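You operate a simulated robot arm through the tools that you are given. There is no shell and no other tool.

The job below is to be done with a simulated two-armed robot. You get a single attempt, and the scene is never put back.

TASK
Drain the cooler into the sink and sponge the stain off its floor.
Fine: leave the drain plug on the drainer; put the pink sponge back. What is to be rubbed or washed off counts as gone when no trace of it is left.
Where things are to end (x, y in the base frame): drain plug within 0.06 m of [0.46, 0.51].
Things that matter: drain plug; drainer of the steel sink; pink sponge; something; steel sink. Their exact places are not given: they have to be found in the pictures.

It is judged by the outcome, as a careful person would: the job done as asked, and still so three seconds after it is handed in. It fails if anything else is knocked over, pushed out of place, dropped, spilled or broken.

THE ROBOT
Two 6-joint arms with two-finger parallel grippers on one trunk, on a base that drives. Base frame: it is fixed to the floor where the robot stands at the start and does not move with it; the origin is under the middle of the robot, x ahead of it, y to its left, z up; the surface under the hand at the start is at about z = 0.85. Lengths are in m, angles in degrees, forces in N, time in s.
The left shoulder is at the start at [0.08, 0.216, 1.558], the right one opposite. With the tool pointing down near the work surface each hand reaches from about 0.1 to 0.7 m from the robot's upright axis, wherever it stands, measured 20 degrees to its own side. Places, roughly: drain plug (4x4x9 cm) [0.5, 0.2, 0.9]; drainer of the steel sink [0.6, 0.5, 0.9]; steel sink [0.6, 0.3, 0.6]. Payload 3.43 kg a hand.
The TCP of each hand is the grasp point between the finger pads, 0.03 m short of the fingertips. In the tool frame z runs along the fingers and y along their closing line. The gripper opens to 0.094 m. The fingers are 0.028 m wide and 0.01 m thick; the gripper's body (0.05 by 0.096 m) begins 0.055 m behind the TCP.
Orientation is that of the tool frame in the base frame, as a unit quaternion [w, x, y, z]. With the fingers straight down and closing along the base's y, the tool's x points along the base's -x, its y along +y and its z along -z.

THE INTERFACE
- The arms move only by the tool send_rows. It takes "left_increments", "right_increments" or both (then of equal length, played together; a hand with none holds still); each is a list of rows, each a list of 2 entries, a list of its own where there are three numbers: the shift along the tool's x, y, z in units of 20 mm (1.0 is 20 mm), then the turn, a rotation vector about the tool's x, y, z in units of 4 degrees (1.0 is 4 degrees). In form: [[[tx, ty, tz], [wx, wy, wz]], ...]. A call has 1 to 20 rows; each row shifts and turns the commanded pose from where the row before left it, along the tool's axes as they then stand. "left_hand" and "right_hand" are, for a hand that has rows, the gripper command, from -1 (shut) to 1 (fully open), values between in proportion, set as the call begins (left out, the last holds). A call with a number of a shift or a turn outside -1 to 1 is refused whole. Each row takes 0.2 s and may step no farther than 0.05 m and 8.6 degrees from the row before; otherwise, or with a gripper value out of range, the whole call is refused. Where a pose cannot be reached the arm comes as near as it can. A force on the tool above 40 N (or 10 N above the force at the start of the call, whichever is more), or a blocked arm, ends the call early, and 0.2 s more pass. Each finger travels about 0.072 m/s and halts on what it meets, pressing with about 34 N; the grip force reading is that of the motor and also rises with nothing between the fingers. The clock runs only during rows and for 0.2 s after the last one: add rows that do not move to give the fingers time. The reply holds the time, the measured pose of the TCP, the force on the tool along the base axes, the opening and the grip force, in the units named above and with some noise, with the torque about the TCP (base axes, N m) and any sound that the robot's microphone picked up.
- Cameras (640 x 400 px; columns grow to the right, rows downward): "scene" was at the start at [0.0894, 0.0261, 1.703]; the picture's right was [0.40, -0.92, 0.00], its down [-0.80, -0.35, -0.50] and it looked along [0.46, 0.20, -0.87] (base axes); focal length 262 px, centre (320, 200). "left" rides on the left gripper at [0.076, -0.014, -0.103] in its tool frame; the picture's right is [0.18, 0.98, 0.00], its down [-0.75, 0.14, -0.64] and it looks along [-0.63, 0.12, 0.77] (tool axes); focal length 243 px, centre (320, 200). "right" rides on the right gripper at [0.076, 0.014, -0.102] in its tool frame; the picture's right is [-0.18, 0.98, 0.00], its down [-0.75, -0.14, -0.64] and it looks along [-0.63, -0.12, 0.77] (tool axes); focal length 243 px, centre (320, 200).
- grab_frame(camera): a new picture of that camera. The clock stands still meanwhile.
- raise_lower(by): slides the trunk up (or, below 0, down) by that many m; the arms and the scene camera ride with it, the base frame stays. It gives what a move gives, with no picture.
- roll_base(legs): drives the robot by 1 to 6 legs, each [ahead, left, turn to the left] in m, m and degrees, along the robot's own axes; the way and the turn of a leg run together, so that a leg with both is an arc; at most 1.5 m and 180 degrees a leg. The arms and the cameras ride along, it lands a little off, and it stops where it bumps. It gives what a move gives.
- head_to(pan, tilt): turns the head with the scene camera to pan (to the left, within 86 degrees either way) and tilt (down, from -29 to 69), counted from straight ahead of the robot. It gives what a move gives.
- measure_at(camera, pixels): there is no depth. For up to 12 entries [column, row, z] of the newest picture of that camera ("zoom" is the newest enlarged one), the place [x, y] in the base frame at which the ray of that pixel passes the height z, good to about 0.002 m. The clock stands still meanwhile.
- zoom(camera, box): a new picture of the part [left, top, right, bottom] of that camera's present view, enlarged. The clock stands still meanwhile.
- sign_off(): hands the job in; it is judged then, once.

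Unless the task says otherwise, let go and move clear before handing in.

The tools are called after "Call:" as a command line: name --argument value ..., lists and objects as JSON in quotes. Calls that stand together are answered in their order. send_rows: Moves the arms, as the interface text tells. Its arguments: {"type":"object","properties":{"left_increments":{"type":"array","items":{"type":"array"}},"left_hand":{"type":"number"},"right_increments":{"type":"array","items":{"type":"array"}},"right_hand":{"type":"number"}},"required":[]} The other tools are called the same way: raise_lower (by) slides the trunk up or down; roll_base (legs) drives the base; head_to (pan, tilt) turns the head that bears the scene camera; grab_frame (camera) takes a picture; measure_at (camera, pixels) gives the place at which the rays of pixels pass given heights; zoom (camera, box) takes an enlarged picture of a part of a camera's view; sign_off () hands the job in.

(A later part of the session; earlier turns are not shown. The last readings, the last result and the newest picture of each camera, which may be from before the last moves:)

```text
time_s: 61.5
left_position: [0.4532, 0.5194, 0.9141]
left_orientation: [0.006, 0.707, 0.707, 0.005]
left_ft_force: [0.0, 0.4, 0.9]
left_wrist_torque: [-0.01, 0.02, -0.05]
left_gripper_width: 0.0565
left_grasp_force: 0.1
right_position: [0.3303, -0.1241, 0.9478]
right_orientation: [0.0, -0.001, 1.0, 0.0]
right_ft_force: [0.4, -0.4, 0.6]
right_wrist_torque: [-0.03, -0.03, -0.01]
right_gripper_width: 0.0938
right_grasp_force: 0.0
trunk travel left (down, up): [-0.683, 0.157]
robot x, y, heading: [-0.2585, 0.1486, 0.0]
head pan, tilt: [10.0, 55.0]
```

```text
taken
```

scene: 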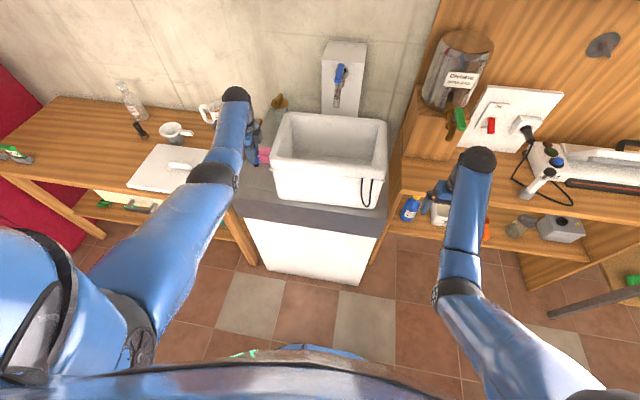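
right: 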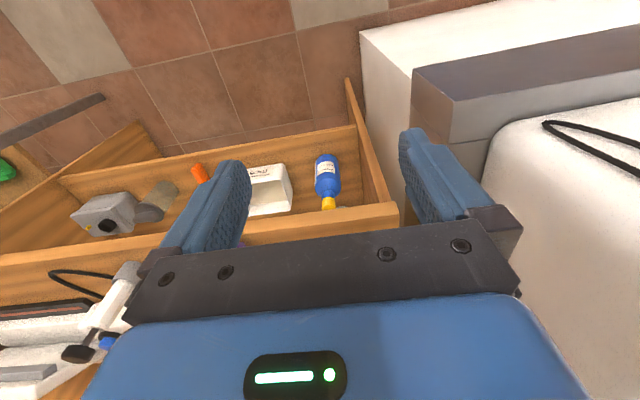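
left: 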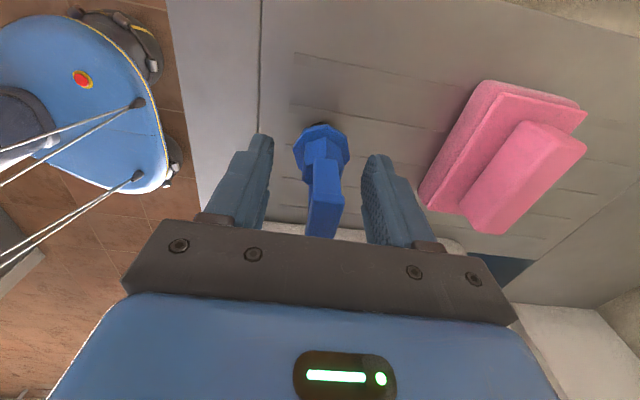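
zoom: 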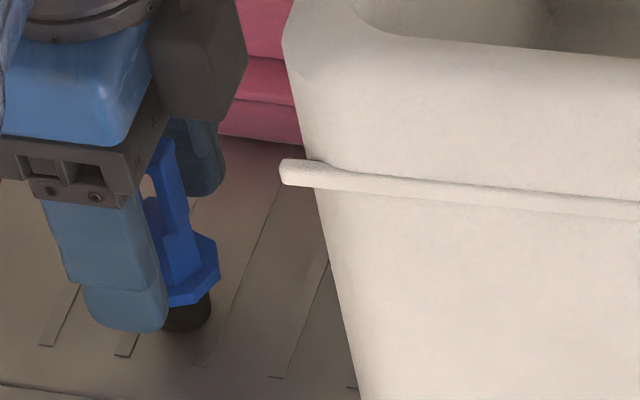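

The plug stands upright on its own between the open fingers. Going straight up with the trunk.

Call:
raise_lower --by 0.12

Call:
grab_frame --camera "left"

```text
time_s: 63.0
left_position: [0.4548, 0.5181, 1.0327]
left_orientation: [0.005, 0.706, 0.708, 0.004]
left_ft_force: [0.8, -0.2, 0.0]
left_wrist_torque: [0.02, -0.02, -0.01]
left_gripper_width: 0.0564
left_grasp_force: 0.2
right_position: [0.3316, -0.1229, 1.0659]
right_orientation: [0.002, 0.0, 1.0, 0.0]
right_ft_force: [0.6, 0.2, -0.3]
right_wrist_torque: [-0.05, 0.02, -0.01]
right_gripper_width: 0.0941
right_grasp_force: 0.1
trunk travel left (down, up): [-0.803, 0.037]
robot x, y, heading: [-0.2516, 0.1516, 0.1]
head pan, tilt: [10.0, 55.0]
```

```text
taken
```

left: 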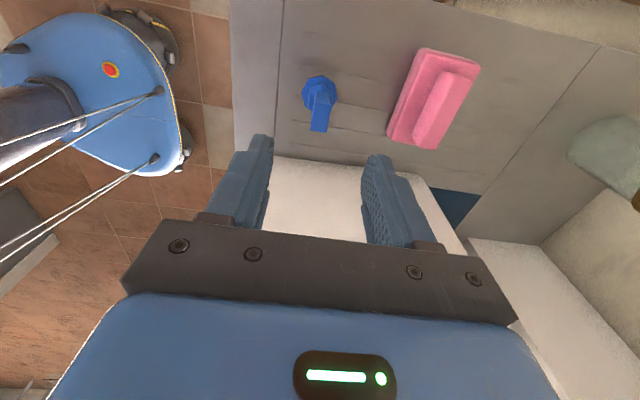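

The plug stands free at about (0.455,0.518). For the sponge I want the camera side to face the robot (fingers closing along y on the ridge's length), so I turn the hand back by 90° here above the drainer.

Call:
send_rows --left_increments '[[[0, 0, 0], [0, 0, -1]], [[0, 0, 0], [0, 0, -1]], [[0, 0, 0], [0, 0, -1]], [[0, 0, 0], [0, 0, -1]], [[0, 0, 0], [0, 0, -1]], [[0, 0, 0], [0, 0, -1]], [[0, 0, 0], [0, 0, -1]], [[0, 0, 0], [0, 0, -1]], [[0, 0, 0], [0, 0, -1]], [[0, 0, 0], [0, 0, -1]], [[0, 0, 0], [0, 0, -1]], [[0, 0, 0], [0, 0, -1]], [[0, 0, 0], [0, 0, -1]], [[0, 0, 0], [0, 0, -1]], [[0, 0, 0], [0, 0, -1]], [[0, 0, 0], [0, 0, -1]], [[0, 0, 0], [0, 0, -1]], [[0, 0, 0], [0, 0, -1]], [[0, 0, 0], [0, 0, -1]], [[0, 0, 0], [0, 0, -1]]]' --left_hand 1

Call:
grab_frame --camera "left"

Call:
grab_frame --camera "scene"

```text
time_s: 67.2
left_position: [0.4536, 0.5179, 1.0337]
left_orientation: [0.007, 0.085, 0.996, 0.001]
left_ft_force: [0.4, -0.4, -0.5]
left_wrist_torque: [0.02, 0.0, 0.0]
left_gripper_width: 0.094
left_grasp_force: 0.0
right_position: [0.3307, -0.1227, 1.0666]
right_orientation: [0.001, 0.0, 1.0, 0.0]
right_ft_force: [-0.1, -0.9, -0.1]
right_wrist_torque: [-0.02, -0.05, -0.01]
right_gripper_width: 0.0938
right_grasp_force: 0.0
trunk travel left (down, up): [-0.803, 0.037]
robot x, y, heading: [-0.2518, 0.1503, 0.1]
head pan, tilt: [10.0, 55.0]
```

```text
taken
```

left: 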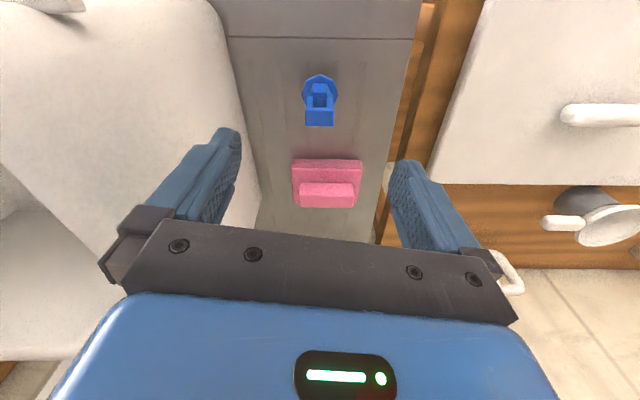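

```text
taken
```

scene: 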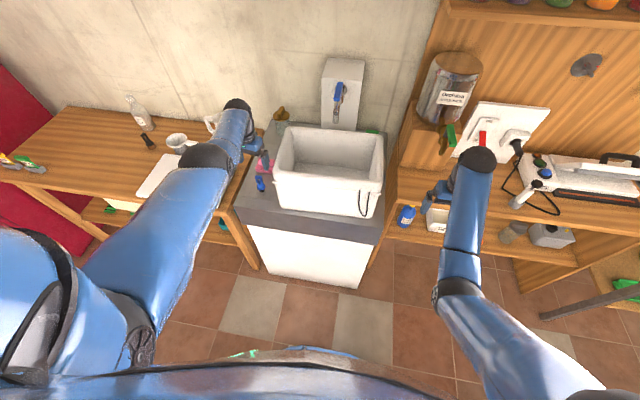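

Plug at left (320,100) and sponge at (327,185) are both seen. Finishing the last 10° of turn, then measuring the sponge.

Call:
send_rows --left_increments '[[[0, 0, 0], [0, 0, -0.8]], [[0, 0, 0], [0, 0, -0.8]], [[0, 0, 0], [0, 0, -0.8]], [[0, 0, 0], [0, 0, 0]]]'

Call:
zoom --camera "scene" --box '[240, 130, 300, 200]'

Call:
zoom --camera "left" --box '[270, 60, 390, 230]'

```text
time_s: 68.2
left_position: [0.4549, 0.5165, 1.0348]
left_orientation: [0.007, 0.003, 1.0, 0.0]
left_ft_force: [0.1, 0.3, -0.7]
left_wrist_torque: [0.02, 0.0, -0.03]
left_gripper_width: 0.094
left_grasp_force: 0.1
right_position: [0.3298, -0.1234, 1.0658]
right_orientation: [0.0, 0.0, 1.0, 0.0]
right_ft_force: [-0.3, 1.6, 0.9]
right_wrist_torque: [-0.02, 0.0, 0.0]
right_gripper_width: 0.0944
right_grasp_force: 0.0
trunk travel left (down, up): [-0.803, 0.037]
robot x, y, heading: [-0.251, 0.153, 0.1]
head pan, tilt: [10.0, 55.0]
```

```text
5.71 times, centred on (270, 165) of scene
```

zoom: 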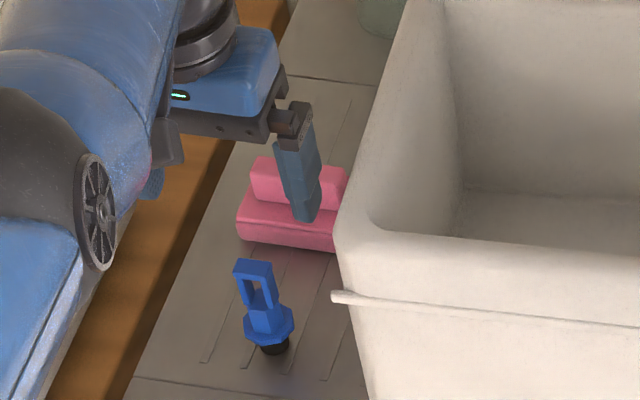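

```text
2.35 times, centred on (330, 145) of left
```

zoom: 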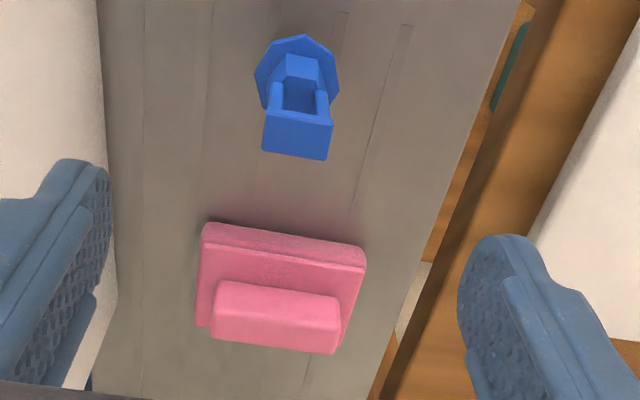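

Call:
measure_at --camera "zoom" --pixels '[[343, 297, 0.86], [343, 297, 0.88], [343, 297, 0.9], [216, 284, 0.88], [277, 322, 0.88], [335, 355, 0.88], [366, 246, 0.86], [204, 225, 0.86]]'

Call:
measure_at --camera "scene" --pixels '[[257.7, 159.2, 0.86], [257.7, 159.2, 0.88], [257.7, 159.2, 0.9]]'

Call:
zoom --camera "scene" --box '[250, 145, 290, 180]'

```text
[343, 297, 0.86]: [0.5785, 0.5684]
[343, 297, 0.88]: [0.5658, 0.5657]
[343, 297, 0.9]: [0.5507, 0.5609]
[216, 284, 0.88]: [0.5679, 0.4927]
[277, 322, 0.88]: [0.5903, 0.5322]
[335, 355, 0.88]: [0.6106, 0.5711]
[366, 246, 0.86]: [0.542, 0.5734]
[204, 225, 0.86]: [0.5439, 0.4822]
```

```text
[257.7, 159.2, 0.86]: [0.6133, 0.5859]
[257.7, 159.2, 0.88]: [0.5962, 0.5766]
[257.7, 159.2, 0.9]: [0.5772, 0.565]
```

```text
11.43 times, centred on (270, 162) of scene
```

zoom: 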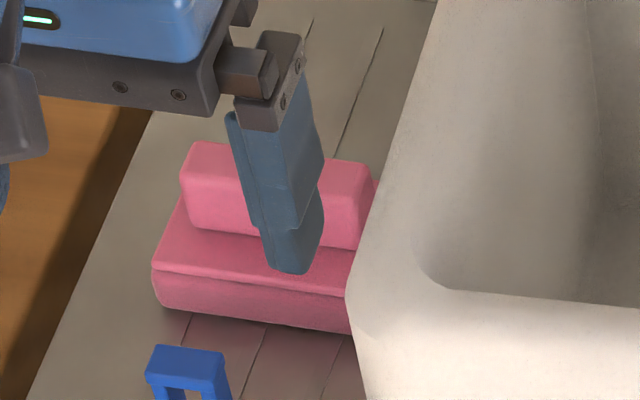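

The sponge: body about 0.02 thick on the drainer (z≈0.838), ridge top z≈0.883, ridge centre about (0.594,0.532), ~0.073 long in y and ~0.025 thick in x. I'll drive ahead 0.15 m to bring the hand above it and re-measure.

Call:
roll_base --legs '[[0.13, 0, 0]]'

Call:
grab_frame --camera "left"

Call:
grab_frame --camera "scene"

```text
time_s: 69.4
left_position: [0.5806, 0.5183, 1.0366]
left_orientation: [0.009, 0.003, 1.0, -0.001]
left_ft_force: [-1.4, -0.1, 0.5]
left_wrist_torque: [0.04, -0.05, 0.04]
left_gripper_width: 0.094
left_grasp_force: 0.1
right_position: [0.457, -0.1228, 1.0685]
right_orientation: [0.002, 0.0, 1.0, 0.0]
right_ft_force: [-1.0, -0.2, 0.2]
right_wrist_torque: [0.02, 0.0, 0.02]
right_gripper_width: 0.0941
right_grasp_force: 0.0
trunk travel left (down, up): [-0.803, 0.037]
robot x, y, heading: [-0.1259, 0.1518, 0.1]
head pan, tilt: [10.0, 55.0]
```

```text
taken
```

left: 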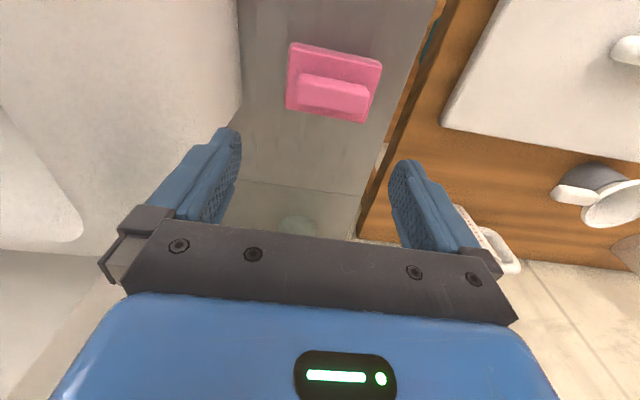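

```text
taken
```

scene: 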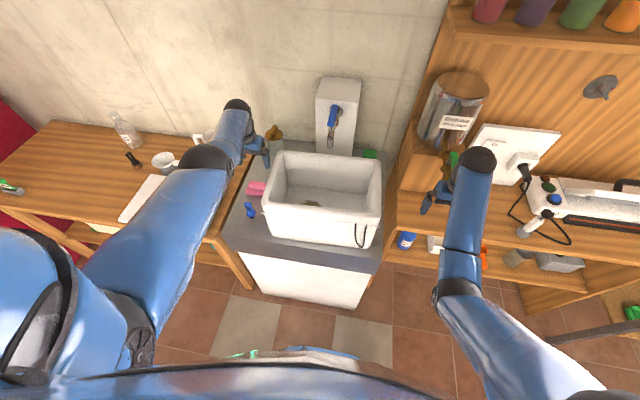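

Call:
zoom --camera "left" --box '[275, 35, 395, 130]'

Call:
measure_at --camera "left" --pixels '[[290, 42, 0.858], [382, 63, 0.858], [285, 108, 0.838], [370, 124, 0.838], [302, 73, 0.858], [370, 92, 0.858], [300, 80, 0.883], [370, 92, 0.883], [297, 105, 0.883], [366, 119, 0.883]]'

Call:
zoom --camera "scene" --box '[280, 150, 360, 230]'

```text
4.21 times, centred on (335, 82) of left
```

zoom: 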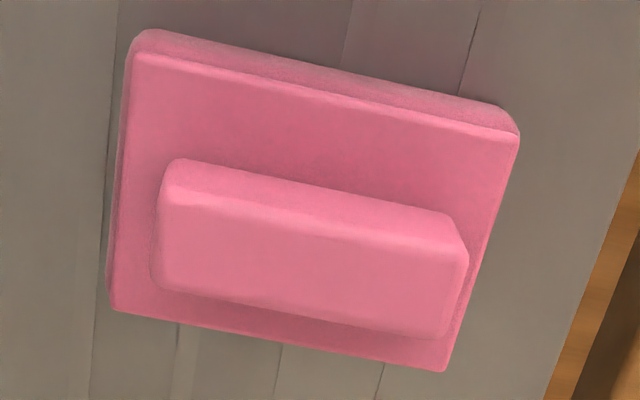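

```text
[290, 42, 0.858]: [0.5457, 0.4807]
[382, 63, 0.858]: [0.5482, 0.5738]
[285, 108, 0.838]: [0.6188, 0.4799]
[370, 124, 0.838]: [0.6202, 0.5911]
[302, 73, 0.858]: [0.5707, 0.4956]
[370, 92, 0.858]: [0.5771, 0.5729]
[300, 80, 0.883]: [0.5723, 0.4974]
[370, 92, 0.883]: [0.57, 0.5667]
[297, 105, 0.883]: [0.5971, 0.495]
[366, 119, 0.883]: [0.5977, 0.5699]
```

```text
5.00 times, centred on (320, 190) of scene
```

zoom: 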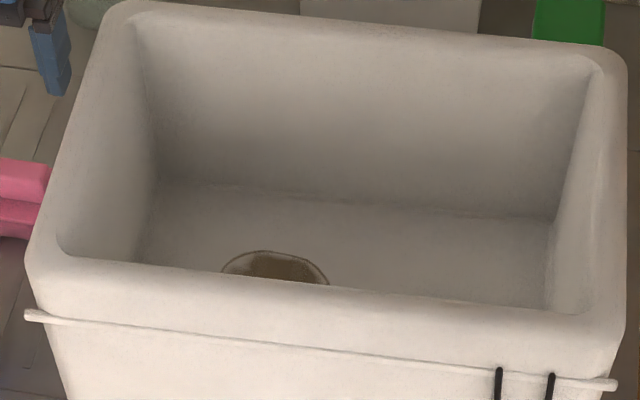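

Sponge body x 0.546–0.617, y 0.48–0.578; ridge centre (0.583,0.531), top 0.883. Before going down I test whether the arm goes back to the elbow-down posture by pulling the hand in 6 cm here in free space.

Call:
send_rows --left_increments '[[[1, 0, 0], [0, 0, 0]], [[1, 0, 0], [0, 0, 0]], [[1, 0, 0], [0, 0, 0]], [[0, 0, 0], [0, 0, 0]]]'

Call:
grab_frame --camera "scene"

```text
time_s: 70.4
left_position: [0.5244, 0.5171, 1.0309]
left_orientation: [0.006, 0.002, 1.0, 0.0]
left_ft_force: [-0.3, -0.2, 0.1]
left_wrist_torque: [0.02, -0.02, -0.01]
left_gripper_width: 0.094
left_grasp_force: 0.1
right_position: [0.4629, -0.1228, 1.0665]
right_orientation: [0.0, 0.0, 1.0, 0.0]
right_ft_force: [-0.2, 0.4, -0.1]
right_wrist_torque: [0.01, 0.01, -0.01]
right_gripper_width: 0.0941
right_grasp_force: 0.2
trunk travel left (down, up): [-0.803, 0.037]
robot x, y, heading: [-0.1256, 0.1514, 0.1]
head pan, tilt: [10.0, 55.0]
```

```text
taken
```

scene: 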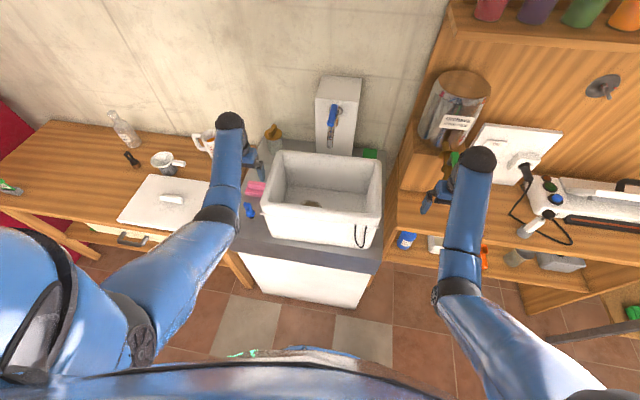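

The arm is back in the elbow-down posture. Driving ahead 0.06 m to bring the hand over the sponge, then centring.

Call:
roll_base --legs '[[0.06, 0, 0]]'

Call:
send_rows --left_increments '[[[0, 0.35, 0.5], [0, 0, 0]], [[0, 0.35, 0.5], [0, 0, 0]], [[0, 0, 0.5], [0, 0, 0]], [[0, 0, 0], [0, 0, 0]]]'

Call:
grab_frame --camera "left"

Call:
zoom --camera "scene" --box '[200, 100, 340, 240]'

```text
time_s: 71.3
left_position: [0.5445, 0.5169, 1.0356]
left_orientation: [0.011, 0.005, 1.0, 0.0]
left_ft_force: [0.6, 0.6, -0.9]
left_wrist_torque: [0.01, -0.03, 0.02]
left_gripper_width: 0.0942
left_grasp_force: 0.1
right_position: [0.4725, -0.1246, 1.0738]
right_orientation: [-0.005, 0.005, 1.0, -0.001]
right_ft_force: [-30.3, 3.5, 18.7]
right_wrist_torque: [-0.29, -3.32, -0.08]
right_gripper_width: 0.0941
right_grasp_force: 0.1
trunk travel left (down, up): [-0.803, 0.037]
robot x, y, heading: [-0.0943, 0.1518, -0.2]
head pan, tilt: [10.0, 55.0]
stopped in leg 1: the force on the tool passed its limit at 136 N (the readings are from after the stop); the commanded pose is now the measured one
```

```text
time_s: 72.3
left_position: [0.5445, 0.5315, 1.0078]
left_orientation: [0.011, 0.005, 1.0, 0.0]
left_ft_force: [-0.3, 0.0, 0.8]
left_wrist_torque: [0.0, 0.02, 0.0]
left_gripper_width: 0.0943
left_grasp_force: 0.0
right_position: [0.4712, -0.1238, 1.072]
right_orientation: [-0.005, 0.002, 1.0, -0.001]
right_ft_force: [-38.9, 2.9, 16.3]
right_wrist_torque: [-0.41, -3.93, -0.24]
right_gripper_width: 0.0941
right_grasp_force: 0.1
trunk travel left (down, up): [-0.803, 0.037]
robot x, y, heading: [-0.0957, 0.1488, -0.1]
head pan, tilt: [10.0, 55.0]
```

```text
taken
```

left: 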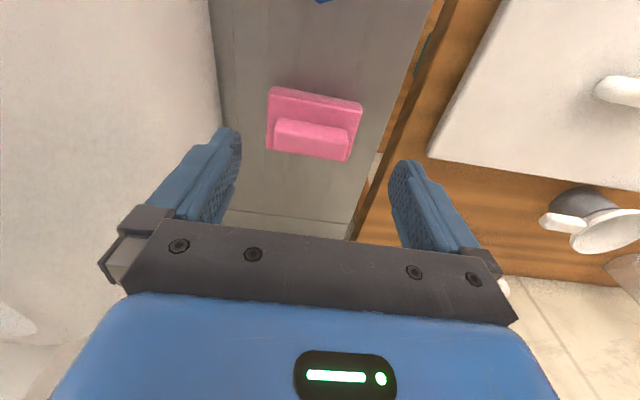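

```text
2.86 times, centred on (270, 170) of scene
```

zoom: 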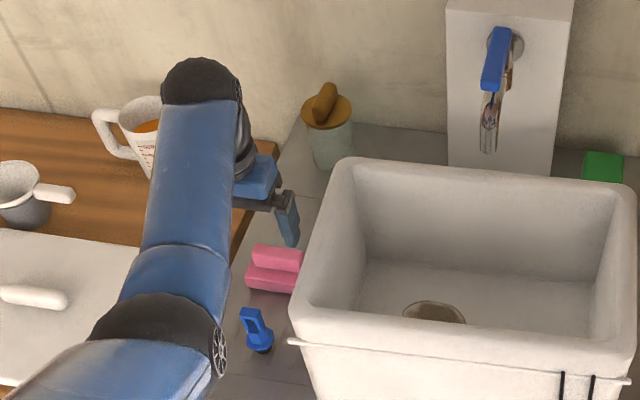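

The right hand bumped something ahead of it (-39 N in x). I look before relieving it.

Call:
grab_frame --camera "right"

Call:
zoom --camera "scene" --box '[370, 60, 530, 260]'

```text
taken
```

right: 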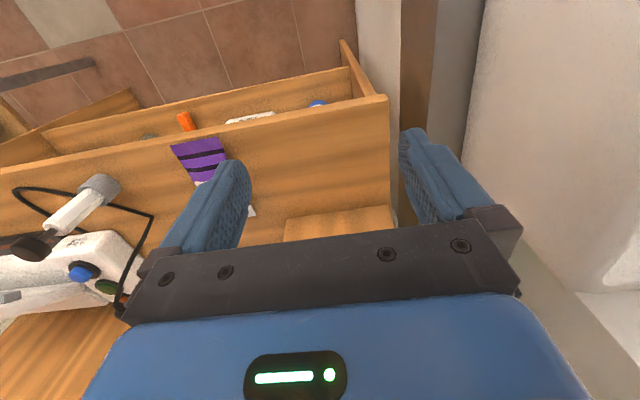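

```text
2.00 times, centred on (450, 160) of scene
```

zoom: 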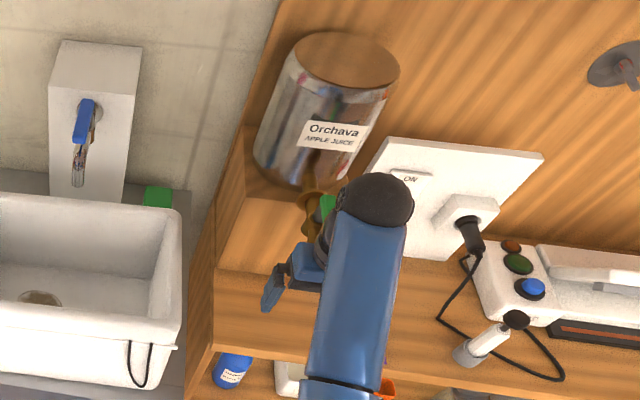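

The right wrist is pressing against the juice dispenser's tap. Backing the base straight off 0.06 m to relieve it.

Call:
roll_base --legs '[[-0.06, 0, 0]]'

Call:
zoom --camera "scene" --box '[370, 60, 530, 260]'

Call:
grab_frame --camera "right"

```text
time_s: 73.3
left_position: [0.5028, 0.5305, 0.9943]
left_orientation: [0.001, 0.005, 1.0, 0.0]
left_ft_force: [1.1, 1.2, -0.2]
left_wrist_torque: [-0.01, 0.11, 0.0]
left_gripper_width: 0.0939
left_grasp_force: 0.1
right_position: [0.4327, -0.1249, 1.0605]
right_orientation: [-0.014, 0.002, 1.0, 0.0]
right_ft_force: [0.8, 0.1, -0.1]
right_wrist_torque: [0.01, 0.07, 0.01]
right_gripper_width: 0.0939
right_grasp_force: 0.1
trunk travel left (down, up): [-0.803, 0.037]
robot x, y, heading: [-0.1564, 0.1529, 0.1]
head pan, tilt: [10.0, 55.0]
```

```text
2.00 times, centred on (450, 160) of scene
```

zoom: 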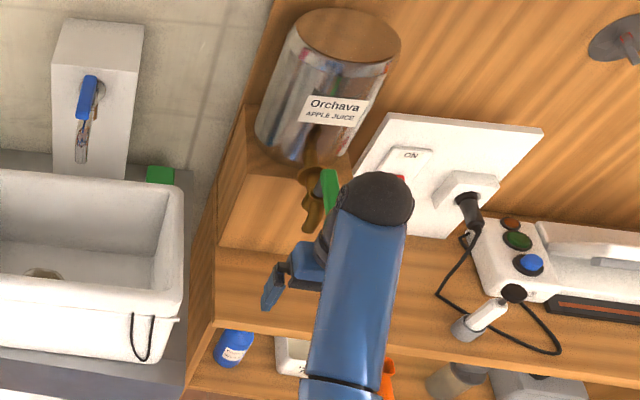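

```text
taken
```

right: 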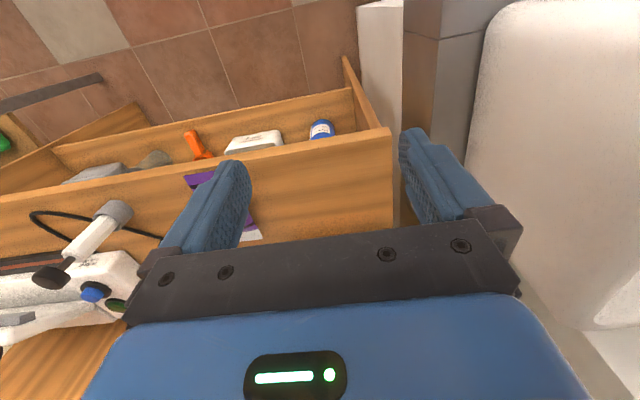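

Contact relieved. Checking the dispenser and its tap closely.

Call:
zoom --camera "scene" --box '[400, 60, 470, 190]'

```text
3.08 times, centred on (435, 125) of scene
```

zoom: 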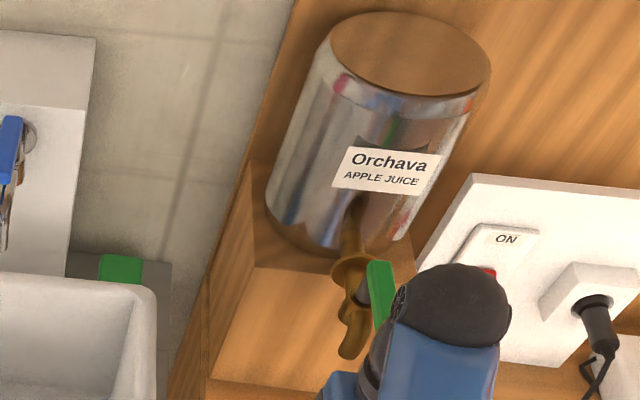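

The dispenser is in place and nothing leaks. I retract the right hand well back toward the robot so it cannot bump again.

Call:
send_rows --right_increments '[[[1, 0, 0], [0, 0, 0]], [[1, 0, 0], [0, 0, 0]], [[1, 0, 0], [0, 0, 0]], [[1, 0, 0], [0, 0, 0]], [[1, 0, 0], [0, 0, 0]], [[1, 0, 0], [0, 0, 0]], [[1, 0, 0], [0, 0, 0]], [[1, 0, 0], [0, 0, 0]], [[1, 0, 0], [0, 0, 0]], [[1, 0, 0], [0, 0, 0]], [[1, 0, 0], [0, 0, 0]], [[1, 0, 0], [0, 0, 0]], [[1, 0, 0], [0, 0, 0]], [[0, 0, 0], [0, 0, 0]]]'

Call:
grab_frame --camera "scene"

```text
time_s: 76.3
left_position: [0.4933, 0.5293, 1.0021]
left_orientation: [0.006, 0.004, 1.0, 0.0]
left_ft_force: [0.0, 0.2, -0.2]
left_wrist_torque: [-0.01, -0.01, -0.04]
left_gripper_width: 0.0938
left_grasp_force: 0.1
right_position: [0.1901, -0.1279, 0.9996]
right_orientation: [-0.008, 0.002, 1.0, -0.001]
right_ft_force: [0.2, -0.2, 0.3]
right_wrist_torque: [-0.03, 0.02, -0.02]
right_gripper_width: 0.0937
right_grasp_force: 0.0
right hand out of reach, approached as far as the arm can: row 1, 2, 3, 4, 5, 6, 7, 8, 9, 10
trunk travel left (down, up): [-0.803, 0.037]
robot x, y, heading: [-0.1559, 0.1491, -0.3]
head pan, tilt: [10.0, 55.0]
```

```text
taken
```

scene: 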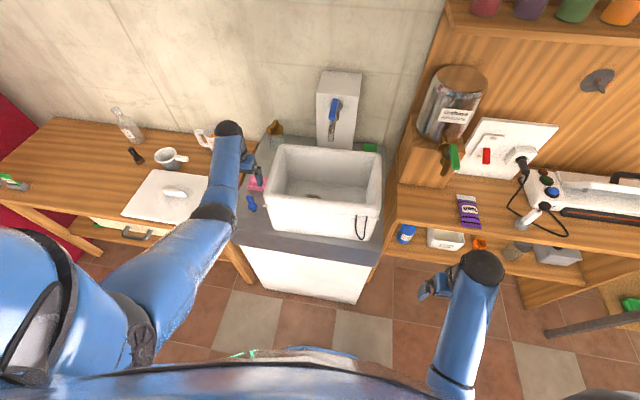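

Clear now; purple bag, dispenser, switch all as before. Driving ahead 0.09 m to bring the left hand above the sponge.

Call:
roll_base --legs '[[0.09, 0, 0]]'

Call:
grab_frame --camera "left"

Call:
grab_frame --camera "scene"

```text
time_s: 77.4
left_position: [0.5755, 0.5306, 1.0078]
left_orientation: [0.01, 0.005, 1.0, 0.001]
left_ft_force: [-0.8, -0.5, 0.8]
left_wrist_torque: [0.01, -0.01, 0.03]
left_gripper_width: 0.0941
left_grasp_force: 0.1
right_position: [0.2711, -0.1278, 1.0032]
right_orientation: [-0.005, 0.004, 1.0, 0.0]
right_ft_force: [-1.0, 0.6, -0.2]
right_wrist_torque: [0.0, -0.09, 0.05]
right_gripper_width: 0.0942
right_grasp_force: 0.1
trunk travel left (down, up): [-0.803, 0.037]
robot x, y, heading: [-0.065, 0.1522, -0.0]
head pan, tilt: [10.0, 55.0]
```

```text
taken
```

left: 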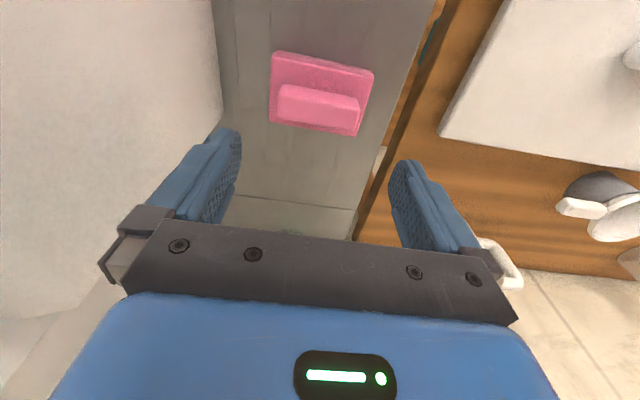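

```text
taken
```

scene: 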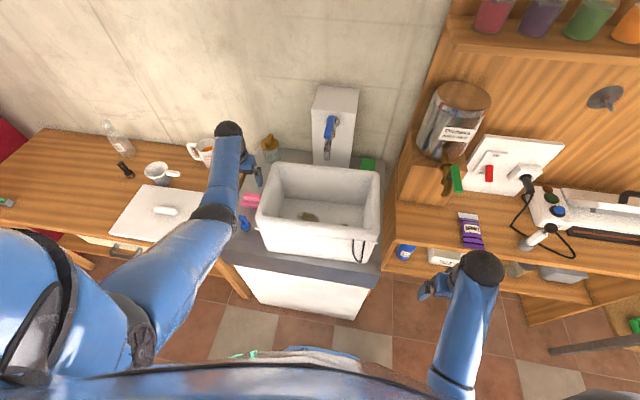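

Call:
zoom --camera "left" --box '[260, 40, 390, 150]'

Call:
measure_at --camera "zoom" --pixels '[[100, 210, 0.883], [160, 190, 0.883], [160, 230, 0.883], [300, 245, 0.883]]'

```text
3.64 times, centred on (325, 95) of left
```

zoom: 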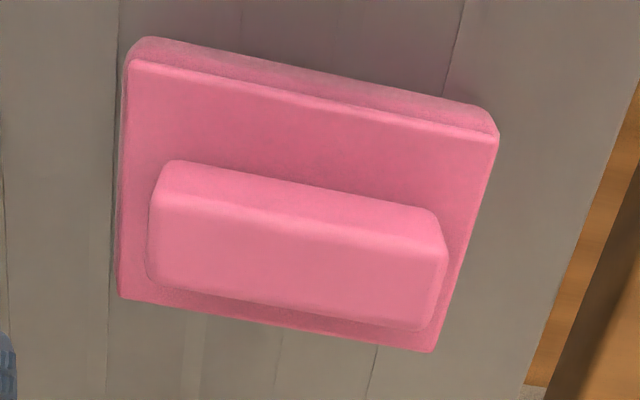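

```text
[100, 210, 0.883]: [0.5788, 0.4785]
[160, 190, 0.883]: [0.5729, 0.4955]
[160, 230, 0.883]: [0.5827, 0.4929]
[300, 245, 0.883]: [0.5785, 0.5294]
```

Ridge centre (0.5835,0.529); the hand is at (0.5755,0.531). Trunk down 0.06, then fine arm descent.

Call:
raise_lower --by -0.06

Call:
send_rows --left_increments '[[[-0.4, -0.08, 0.4], [0, 0, 0]], [[0, 0, 0.6], [0, 0, 0]], [[0, 0, 0.6], [0, 0, 0]], [[0, 0, 0], [0, 0, 0]]]'

Call:
grab_frame --camera "left"

Call:
zoom --camera "scene" --box '[200, 110, 320, 230]'

```text
time_s: 78.4
left_position: [0.5843, 0.529, 0.9418]
left_orientation: [0.005, 0.005, 1.0, 0.0]
left_ft_force: [0.6, 0.5, 0.8]
left_wrist_torque: [0.0, -0.01, 0.02]
left_gripper_width: 0.094
left_grasp_force: 0.0
right_position: [0.2801, -0.1276, 0.9395]
right_orientation: [-0.009, 0.003, 1.0, 0.0]
right_ft_force: [-0.2, -0.4, 0.3]
right_wrist_torque: [-0.01, 0.02, 0.02]
right_gripper_width: 0.0941
right_grasp_force: 0.1
trunk travel left (down, up): [-0.743, 0.097]
robot x, y, heading: [-0.0667, 0.1469, 0.0]
head pan, tilt: [10.0, 55.0]
```

```text
time_s: 79.4
left_position: [0.5896, 0.528, 0.9099]
left_orientation: [0.007, 0.004, 1.0, 0.0]
left_ft_force: [-0.4, 0.8, -0.3]
left_wrist_torque: [0.06, 0.0, -0.03]
left_gripper_width: 0.094
left_grasp_force: 0.0
right_position: [0.2779, -0.1273, 0.941]
right_orientation: [-0.008, 0.003, 1.0, 0.0]
right_ft_force: [-0.6, -0.4, 0.2]
right_wrist_torque: [0.02, 0.05, 0.0]
right_gripper_width: 0.0941
right_grasp_force: 0.0
trunk travel left (down, up): [-0.743, 0.097]
robot x, y, heading: [-0.0644, 0.1519, 0.0]
head pan, tilt: [10.0, 55.0]
```

```text
taken
```

left: 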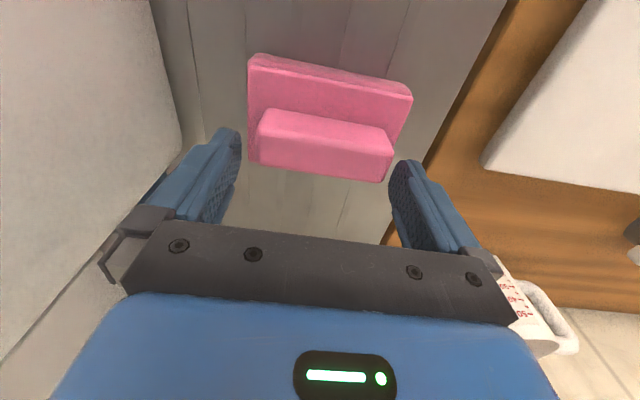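

```text
3.33 times, centred on (260, 170) of scene
```

zoom: 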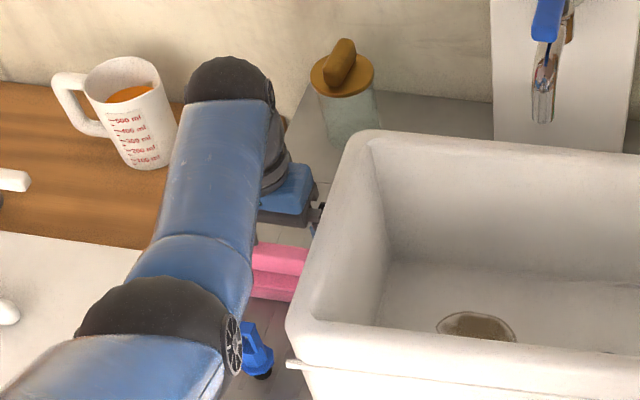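

Call:
measure_at --camera "left" --pixels '[[260, 128, 0.883], [392, 150, 0.883], [258, 158, 0.883], [385, 178, 0.883]]'

Call:
zoom --camera "left" --box '[190, 40, 450, 240]'

```text
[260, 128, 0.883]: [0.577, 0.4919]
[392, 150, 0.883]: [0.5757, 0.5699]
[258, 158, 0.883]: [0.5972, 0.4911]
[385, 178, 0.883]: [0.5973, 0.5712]
```

```text
2.00 times, centred on (320, 140) of left
```

zoom: 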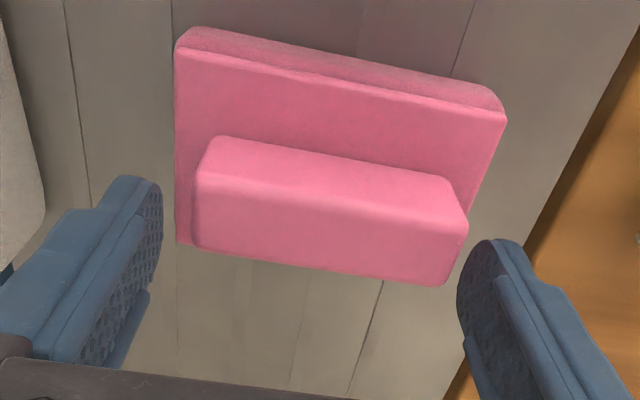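

The ridge (0.577–0.598, 0.491–0.570) is between the fingers; nudging +y 2.5 mm and lowering to z≈0.893.

Call:
send_rows --left_increments '[[[0, 0.12, 0.3], [0, 0, 0]], [[0, 0, 0.3], [0, 0, 0]], [[0, 0, 0.25], [0, 0, 0]], [[0, 0, 0], [0, 0, 0]]]'

Call:
zoom --camera "left" --box '[190, 40, 450, 240]'

```text
time_s: 80.5
left_position: [0.5931, 0.5305, 0.9019]
left_orientation: [0.013, 0.005, 1.0, 0.001]
left_ft_force: [-11.8, -2.9, 25.5]
left_wrist_torque: [-1.3, 0.7, -0.48]
left_gripper_width: 0.094
left_grasp_force: 0.1
right_position: [0.2761, -0.1277, 0.9414]
right_orientation: [-0.006, 0.002, 1.0, 0.0]
right_ft_force: [0.4, 0.0, -0.1]
right_wrist_torque: [-0.01, 0.02, 0.01]
right_gripper_width: 0.0943
right_grasp_force: 0.1
trunk travel left (down, up): [-0.743, 0.097]
robot x, y, heading: [-0.0684, 0.1524, -0.1]
head pan, tilt: [10.0, 55.0]
stopped in row 4 (left hand): the force on the tool passed its limit at 41 N (the readings are from after the stop); the commanded pose is now the measured one
```

```text
2.00 times, centred on (320, 140) of left
```

zoom: 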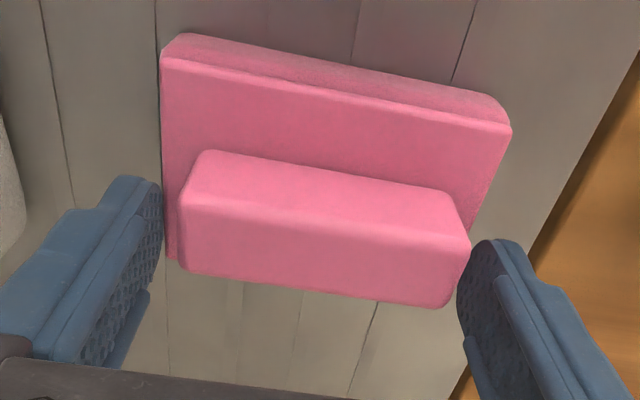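

The -y fingertip touched the sponge body's edge: so the body's top is at about 0.87 and I'm deep enough. I back up 3 mm and close on the ridge.

Call:
send_rows --left_increments '[[[0.1, 0, -0.15], [0, 0, 0]], [[0, 0, 0], [0, 0, 0]]]'

Call:
send_rows --left_increments '[[[0, 0, 0], [0, 0, 0]], [[0, 0, 0], [0, 0, 0]], [[0, 0, 0], [0, 0, 0]], [[0, 0, 0], [0, 0, 0]]]' --left_hand -1

Call:
zoom --camera "left" --box '[190, 40, 450, 240]'

```text
time_s: 81.1
left_position: [0.592, 0.5294, 0.9014]
left_orientation: [0.012, 0.004, 1.0, 0.002]
left_ft_force: [1.8, 0.2, 16.3]
left_wrist_torque: [-0.73, 0.17, 0.04]
left_gripper_width: 0.094
left_grasp_force: 0.0
right_position: [0.2768, -0.1283, 0.9401]
right_orientation: [-0.007, 0.003, 1.0, -0.001]
right_ft_force: [0.3, 0.2, 0.8]
right_wrist_torque: [0.01, -0.01, -0.04]
right_gripper_width: 0.0939
right_grasp_force: 0.0
trunk travel left (down, up): [-0.743, 0.097]
robot x, y, heading: [-0.0644, 0.1525, -0.2]
head pan, tilt: [10.0, 55.0]
```

```text
time_s: 82.1
left_position: [0.5924, 0.5304, 0.902]
left_orientation: [0.01, 0.004, 1.0, 0.002]
left_ft_force: [3.3, -1.5, 17.7]
left_wrist_torque: [-0.75, 0.02, 0.16]
left_gripper_width: 0.0887
left_grasp_force: 34.0
right_position: [0.2775, -0.1278, 0.9412]
right_orientation: [-0.007, 0.004, 1.0, 0.0]
right_ft_force: [0.5, -0.2, 0.0]
right_wrist_torque: [0.0, -0.01, 0.0]
right_gripper_width: 0.0941
right_grasp_force: 0.1
trunk travel left (down, up): [-0.743, 0.097]
robot x, y, heading: [-0.0663, 0.1549, -0.2]
head pan, tilt: [10.0, 55.0]
```

```text
2.00 times, centred on (320, 140) of left
```

zoom: 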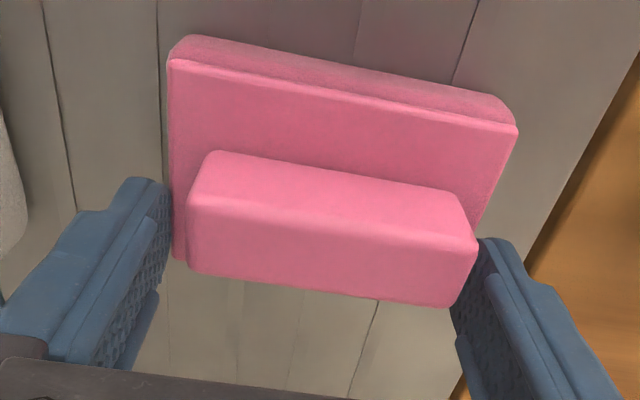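

It stopped at 0.089 m: a fingertip caught the body's side, not the ridge. Opening, rising ~7 mm until force-free, then closing again.

Call:
send_rows --left_increments '[[[0, 0, 0], [0, 0, 0]], [[0, 0, -0.35], [0, 0, 0]], [[0, 0, 0], [0, 0, 0]]]' --left_hand 1

Call:
zoom --camera "left" --box '[190, 40, 450, 240]'

Call:
measure_at --camera "zoom" --pixels '[[200, 190, 0.893], [478, 235, 0.893], [188, 255, 0.893], [450, 295, 0.893], [170, 60, 0.87], [517, 130, 0.87]]'

```text
time_s: 82.9
left_position: [0.591, 0.5309, 0.9076]
left_orientation: [0.008, 0.004, 1.0, 0.001]
left_ft_force: [0.6, -0.4, -0.6]
left_wrist_torque: [0.03, -0.02, -0.01]
left_gripper_width: 0.0939
left_grasp_force: 0.0
right_position: [0.2802, -0.127, 0.9402]
right_orientation: [-0.008, 0.003, 1.0, -0.001]
right_ft_force: [0.6, 0.2, 0.8]
right_wrist_torque: [-0.01, 0.04, 0.02]
right_gripper_width: 0.0943
right_grasp_force: 0.1
trunk travel left (down, up): [-0.743, 0.097]
robot x, y, heading: [-0.0648, 0.1499, -0.0]
head pan, tilt: [10.0, 55.0]
```

```text
2.00 times, centred on (320, 140) of left
```

zoom: 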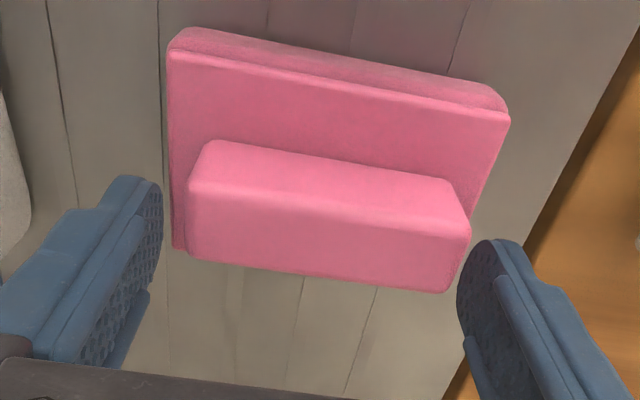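

```text
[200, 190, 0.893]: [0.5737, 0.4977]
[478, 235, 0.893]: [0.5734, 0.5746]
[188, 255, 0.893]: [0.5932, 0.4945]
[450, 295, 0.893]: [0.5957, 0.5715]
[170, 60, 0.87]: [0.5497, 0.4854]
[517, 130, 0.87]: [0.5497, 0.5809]
```

Ridge now measured x 0.572–0.595, y 0.4945–0.5725, so centre (0.583,0.5335). Shifting the hand -7 mm in x, +2 mm in y, then closing.

Call:
send_rows --left_increments '[[[0.38, 0.12, 0], [0, 0, 0]], [[0, 0, 0], [0, 0, 0]]]'

Call:
send_rows --left_increments '[[[0, 0, 0], [0, 0, 0]], [[0, 0, 0], [0, 0, 0]], [[0, 0, 0], [0, 0, 0]], [[0, 0, 0], [0, 0, 0]]]' --left_hand -1

Call:
zoom --camera "left" --box '[190, 40, 450, 240]'

```text
time_s: 83.5
left_position: [0.5842, 0.5332, 0.9081]
left_orientation: [0.011, 0.004, 1.0, 0.0]
left_ft_force: [0.2, -0.5, -0.5]
left_wrist_torque: [-0.01, -0.01, 0.0]
left_gripper_width: 0.094
left_grasp_force: 0.2
right_position: [0.2789, -0.1275, 0.9404]
right_orientation: [-0.008, 0.003, 1.0, 0.0]
right_ft_force: [1.1, 0.8, 0.0]
right_wrist_torque: [-0.01, -0.03, 0.02]
right_gripper_width: 0.0939
right_grasp_force: 0.1
trunk travel left (down, up): [-0.743, 0.097]
robot x, y, heading: [-0.0644, 0.1509, -0.2]
head pan, tilt: [10.0, 55.0]
```

```text
time_s: 84.5
left_position: [0.5849, 0.5338, 0.907]
left_orientation: [0.012, 0.005, 1.0, 0.0]
left_ft_force: [1.8, 1.1, 5.3]
left_wrist_torque: [-0.22, 0.04, 0.07]
left_gripper_width: 0.0733
left_grasp_force: 34.3
right_position: [0.2786, -0.1271, 0.94]
right_orientation: [-0.008, 0.003, 1.0, 0.0]
right_ft_force: [0.3, -0.8, 0.2]
right_wrist_torque: [0.0, 0.0, 0.03]
right_gripper_width: 0.094
right_grasp_force: 0.1
trunk travel left (down, up): [-0.743, 0.097]
robot x, y, heading: [-0.0662, 0.1514, -0.1]
head pan, tilt: [10.0, 55.0]
```

```text
2.00 times, centred on (320, 140) of left
```

zoom: 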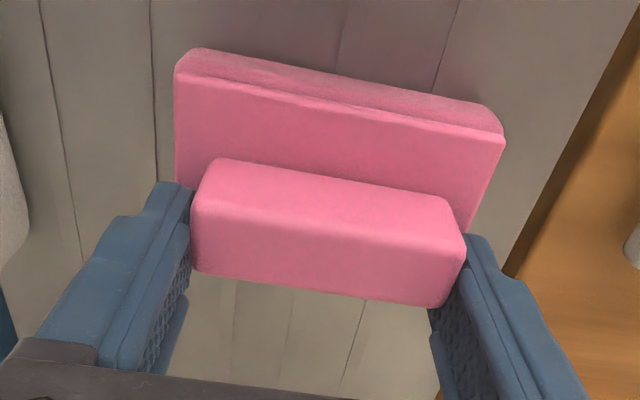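

Gripped on the ridge (0.0733 m, 34 N). Lifting with the trunk and checking.

Call:
raise_lower --by 0.09

Call:
grab_frame --camera "left"

Call:
grab_frame --camera "scene"

```text
time_s: 85.8
left_position: [0.5845, 0.5333, 0.9971]
left_orientation: [0.01, 0.005, 1.0, 0.001]
left_ft_force: [-0.1, 0.8, 0.4]
left_wrist_torque: [0.0, 0.0, -0.02]
left_gripper_width: 0.0002
left_grasp_force: 33.3
right_position: [0.2785, -0.1278, 1.0311]
right_orientation: [-0.008, 0.002, 1.0, 0.0]
right_ft_force: [-0.1, 0.2, 0.6]
right_wrist_torque: [0.0, -0.01, 0.01]
right_gripper_width: 0.0941
right_grasp_force: 0.1
trunk travel left (down, up): [-0.833, 0.007]
robot x, y, heading: [-0.0663, 0.1525, -0.0]
head pan, tilt: [10.0, 55.0]
```

```text
taken
```

left: 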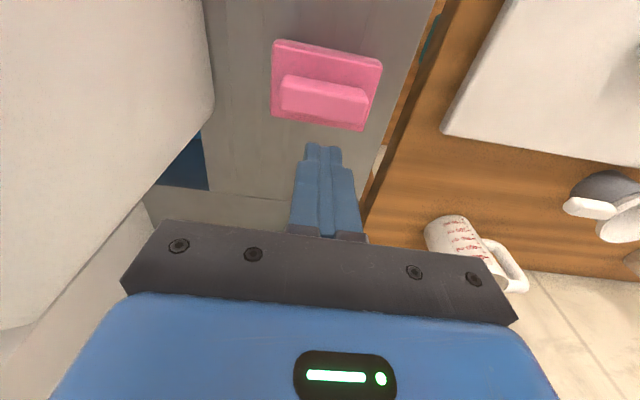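

```text
taken
```

scene: 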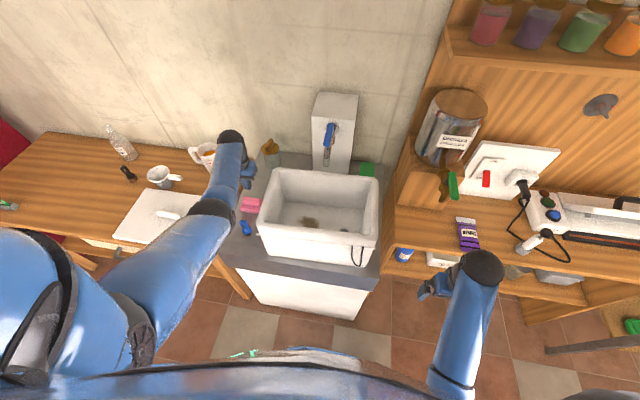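

The fingers slipped off the ridge; the sponge stayed on the drainer. From the views the body top is ≈0.868 and ridge top ≈0.897, so I need a deeper grip with a narrower opening so the tips land inside the body's outline. Opening to ~0.086 and re-measuring.

Call:
send_rows --left_increments '[[[0, 0, 0], [0, 0, 0]], [[0, 0, 0], [0, 0, 0]], [[0, 0, 0], [0, 0, 0]], [[0, 0, 0], [0, 0, 0]]]' --left_hand 0.83

Call:
zoom --camera "left" --box '[255, 30, 395, 150]'

```text
time_s: 86.8
left_position: [0.5847, 0.5313, 0.9964]
left_orientation: [0.011, 0.004, 1.0, 0.001]
left_ft_force: [-0.1, -0.3, 0.4]
left_wrist_torque: [0.02, -0.03, 0.04]
left_gripper_width: 0.0858
left_grasp_force: 0.1
right_position: [0.2795, -0.1272, 1.03]
right_orientation: [-0.008, 0.003, 1.0, 0.0]
right_ft_force: [0.8, 0.0, 0.3]
right_wrist_torque: [-0.01, -0.01, 0.03]
right_gripper_width: 0.0939
right_grasp_force: 0.0
trunk travel left (down, up): [-0.833, 0.007]
robot x, y, heading: [-0.068, 0.1512, -0.3]
head pan, tilt: [10.0, 55.0]
```

```text
3.33 times, centred on (325, 90) of left
```

zoom: 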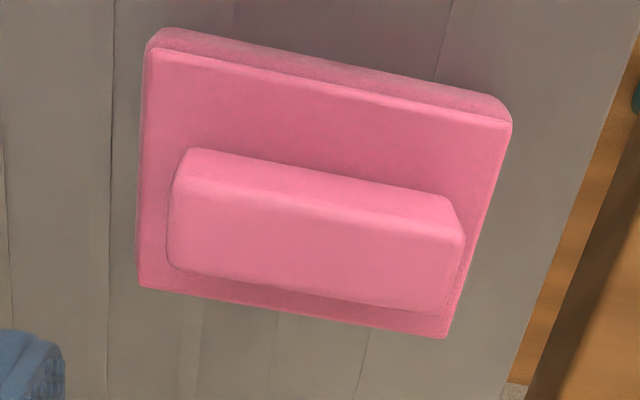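

Call:
measure_at --camera "zoom" --pixels '[[178, 185, 0.897], [463, 237, 0.897], [168, 265, 0.897], [448, 310, 0.897], [150, 48, 0.868], [512, 122, 0.868], [138, 285, 0.868], [445, 336, 0.868]]'

```text
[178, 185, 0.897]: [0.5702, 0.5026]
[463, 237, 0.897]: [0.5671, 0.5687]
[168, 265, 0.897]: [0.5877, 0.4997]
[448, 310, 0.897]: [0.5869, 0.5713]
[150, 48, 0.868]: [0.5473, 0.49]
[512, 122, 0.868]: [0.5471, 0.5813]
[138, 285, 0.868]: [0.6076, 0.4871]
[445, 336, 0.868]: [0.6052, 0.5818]
```

Ridge and body centres agree: (0.578, 0.5355). Aligning and lowering by trunk, then by arm until the tips touch the body.

Call:
send_rows --left_increments '[[[0.32, 0.2, 0], [0, 0, 0]], [[0, 0, 0], [0, 0, 0]]]'

Call:
raise_lower --by -0.085

Call:
zoom --camera "left" --box '[190, 40, 450, 240]'

```text
time_s: 87.4
left_position: [0.5773, 0.5382, 0.9989]
left_orientation: [0.01, 0.004, 1.0, 0.0]
left_ft_force: [0.7, -0.2, 0.4]
left_wrist_torque: [0.0, 0.0, -0.01]
left_gripper_width: 0.0859
left_grasp_force: 0.0
right_position: [0.2783, -0.1279, 1.0304]
right_orientation: [-0.008, 0.003, 1.0, 0.0]
right_ft_force: [0.1, -0.3, -0.5]
right_wrist_torque: [0.0, -0.01, 0.0]
right_gripper_width: 0.0942
right_grasp_force: 0.0
trunk travel left (down, up): [-0.833, 0.007]
robot x, y, heading: [-0.068, 0.1506, -0.3]
head pan, tilt: [10.0, 55.0]
```

```text
time_s: 88.6
left_position: [0.578, 0.5367, 0.9119]
left_orientation: [0.011, 0.004, 1.0, 0.001]
left_ft_force: [0.5, -0.2, -0.7]
left_wrist_torque: [0.06, -0.01, -0.01]
left_gripper_width: 0.0862
left_grasp_force: 0.0
right_position: [0.2792, -0.1279, 0.9445]
right_orientation: [-0.007, 0.003, 1.0, 0.0]
right_ft_force: [-0.2, -0.4, 0.5]
right_wrist_torque: [0.01, 0.0, 0.03]
right_gripper_width: 0.0938
right_grasp_force: 0.2
trunk travel left (down, up): [-0.748, 0.092]
robot x, y, heading: [-0.0654, 0.1532, -0.2]
head pan, tilt: [10.0, 55.0]
```

```text
2.00 times, centred on (320, 140) of left
```

zoom: 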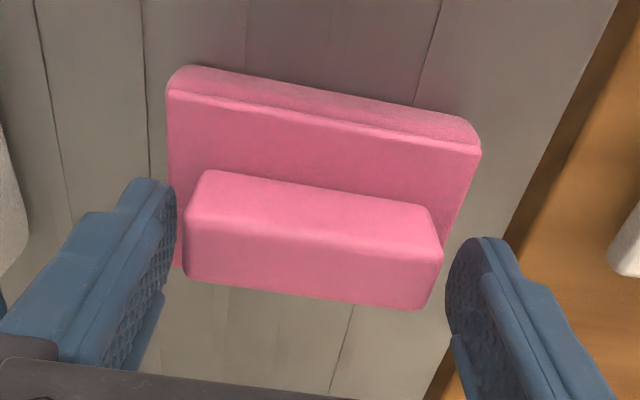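

Centred within a few mm. Lowering by small arm steps to touch.

Call:
send_rows --left_increments '[[[0, 0, 0.2], [0, 0, 0]], [[0, 0, 0.2], [0, 0, 0]], [[0, 0, 0.15], [0, 0, 0]], [[0, 0, 0], [0, 0, 0]]]'

```text
time_s: 89.6
left_position: [0.5765, 0.5359, 0.9069]
left_orientation: [0.015, 0.004, 1.0, 0.003]
left_ft_force: [3.5, 1.8, 30.1]
left_wrist_torque: [-1.28, 0.29, 0.12]
left_gripper_width: 0.0856
left_grasp_force: 0.0
right_position: [0.2765, -0.1281, 0.9468]
right_orientation: [-0.006, 0.002, 1.0, 0.001]
right_ft_force: [0.5, 0.4, -0.2]
right_wrist_torque: [0.0, -0.02, -0.04]
right_gripper_width: 0.0942
right_grasp_force: 0.0
trunk travel left (down, up): [-0.748, 0.092]
robot x, y, heading: [-0.0679, 0.1491, -0.3]
head pan, tilt: [10.0, 55.0]
```

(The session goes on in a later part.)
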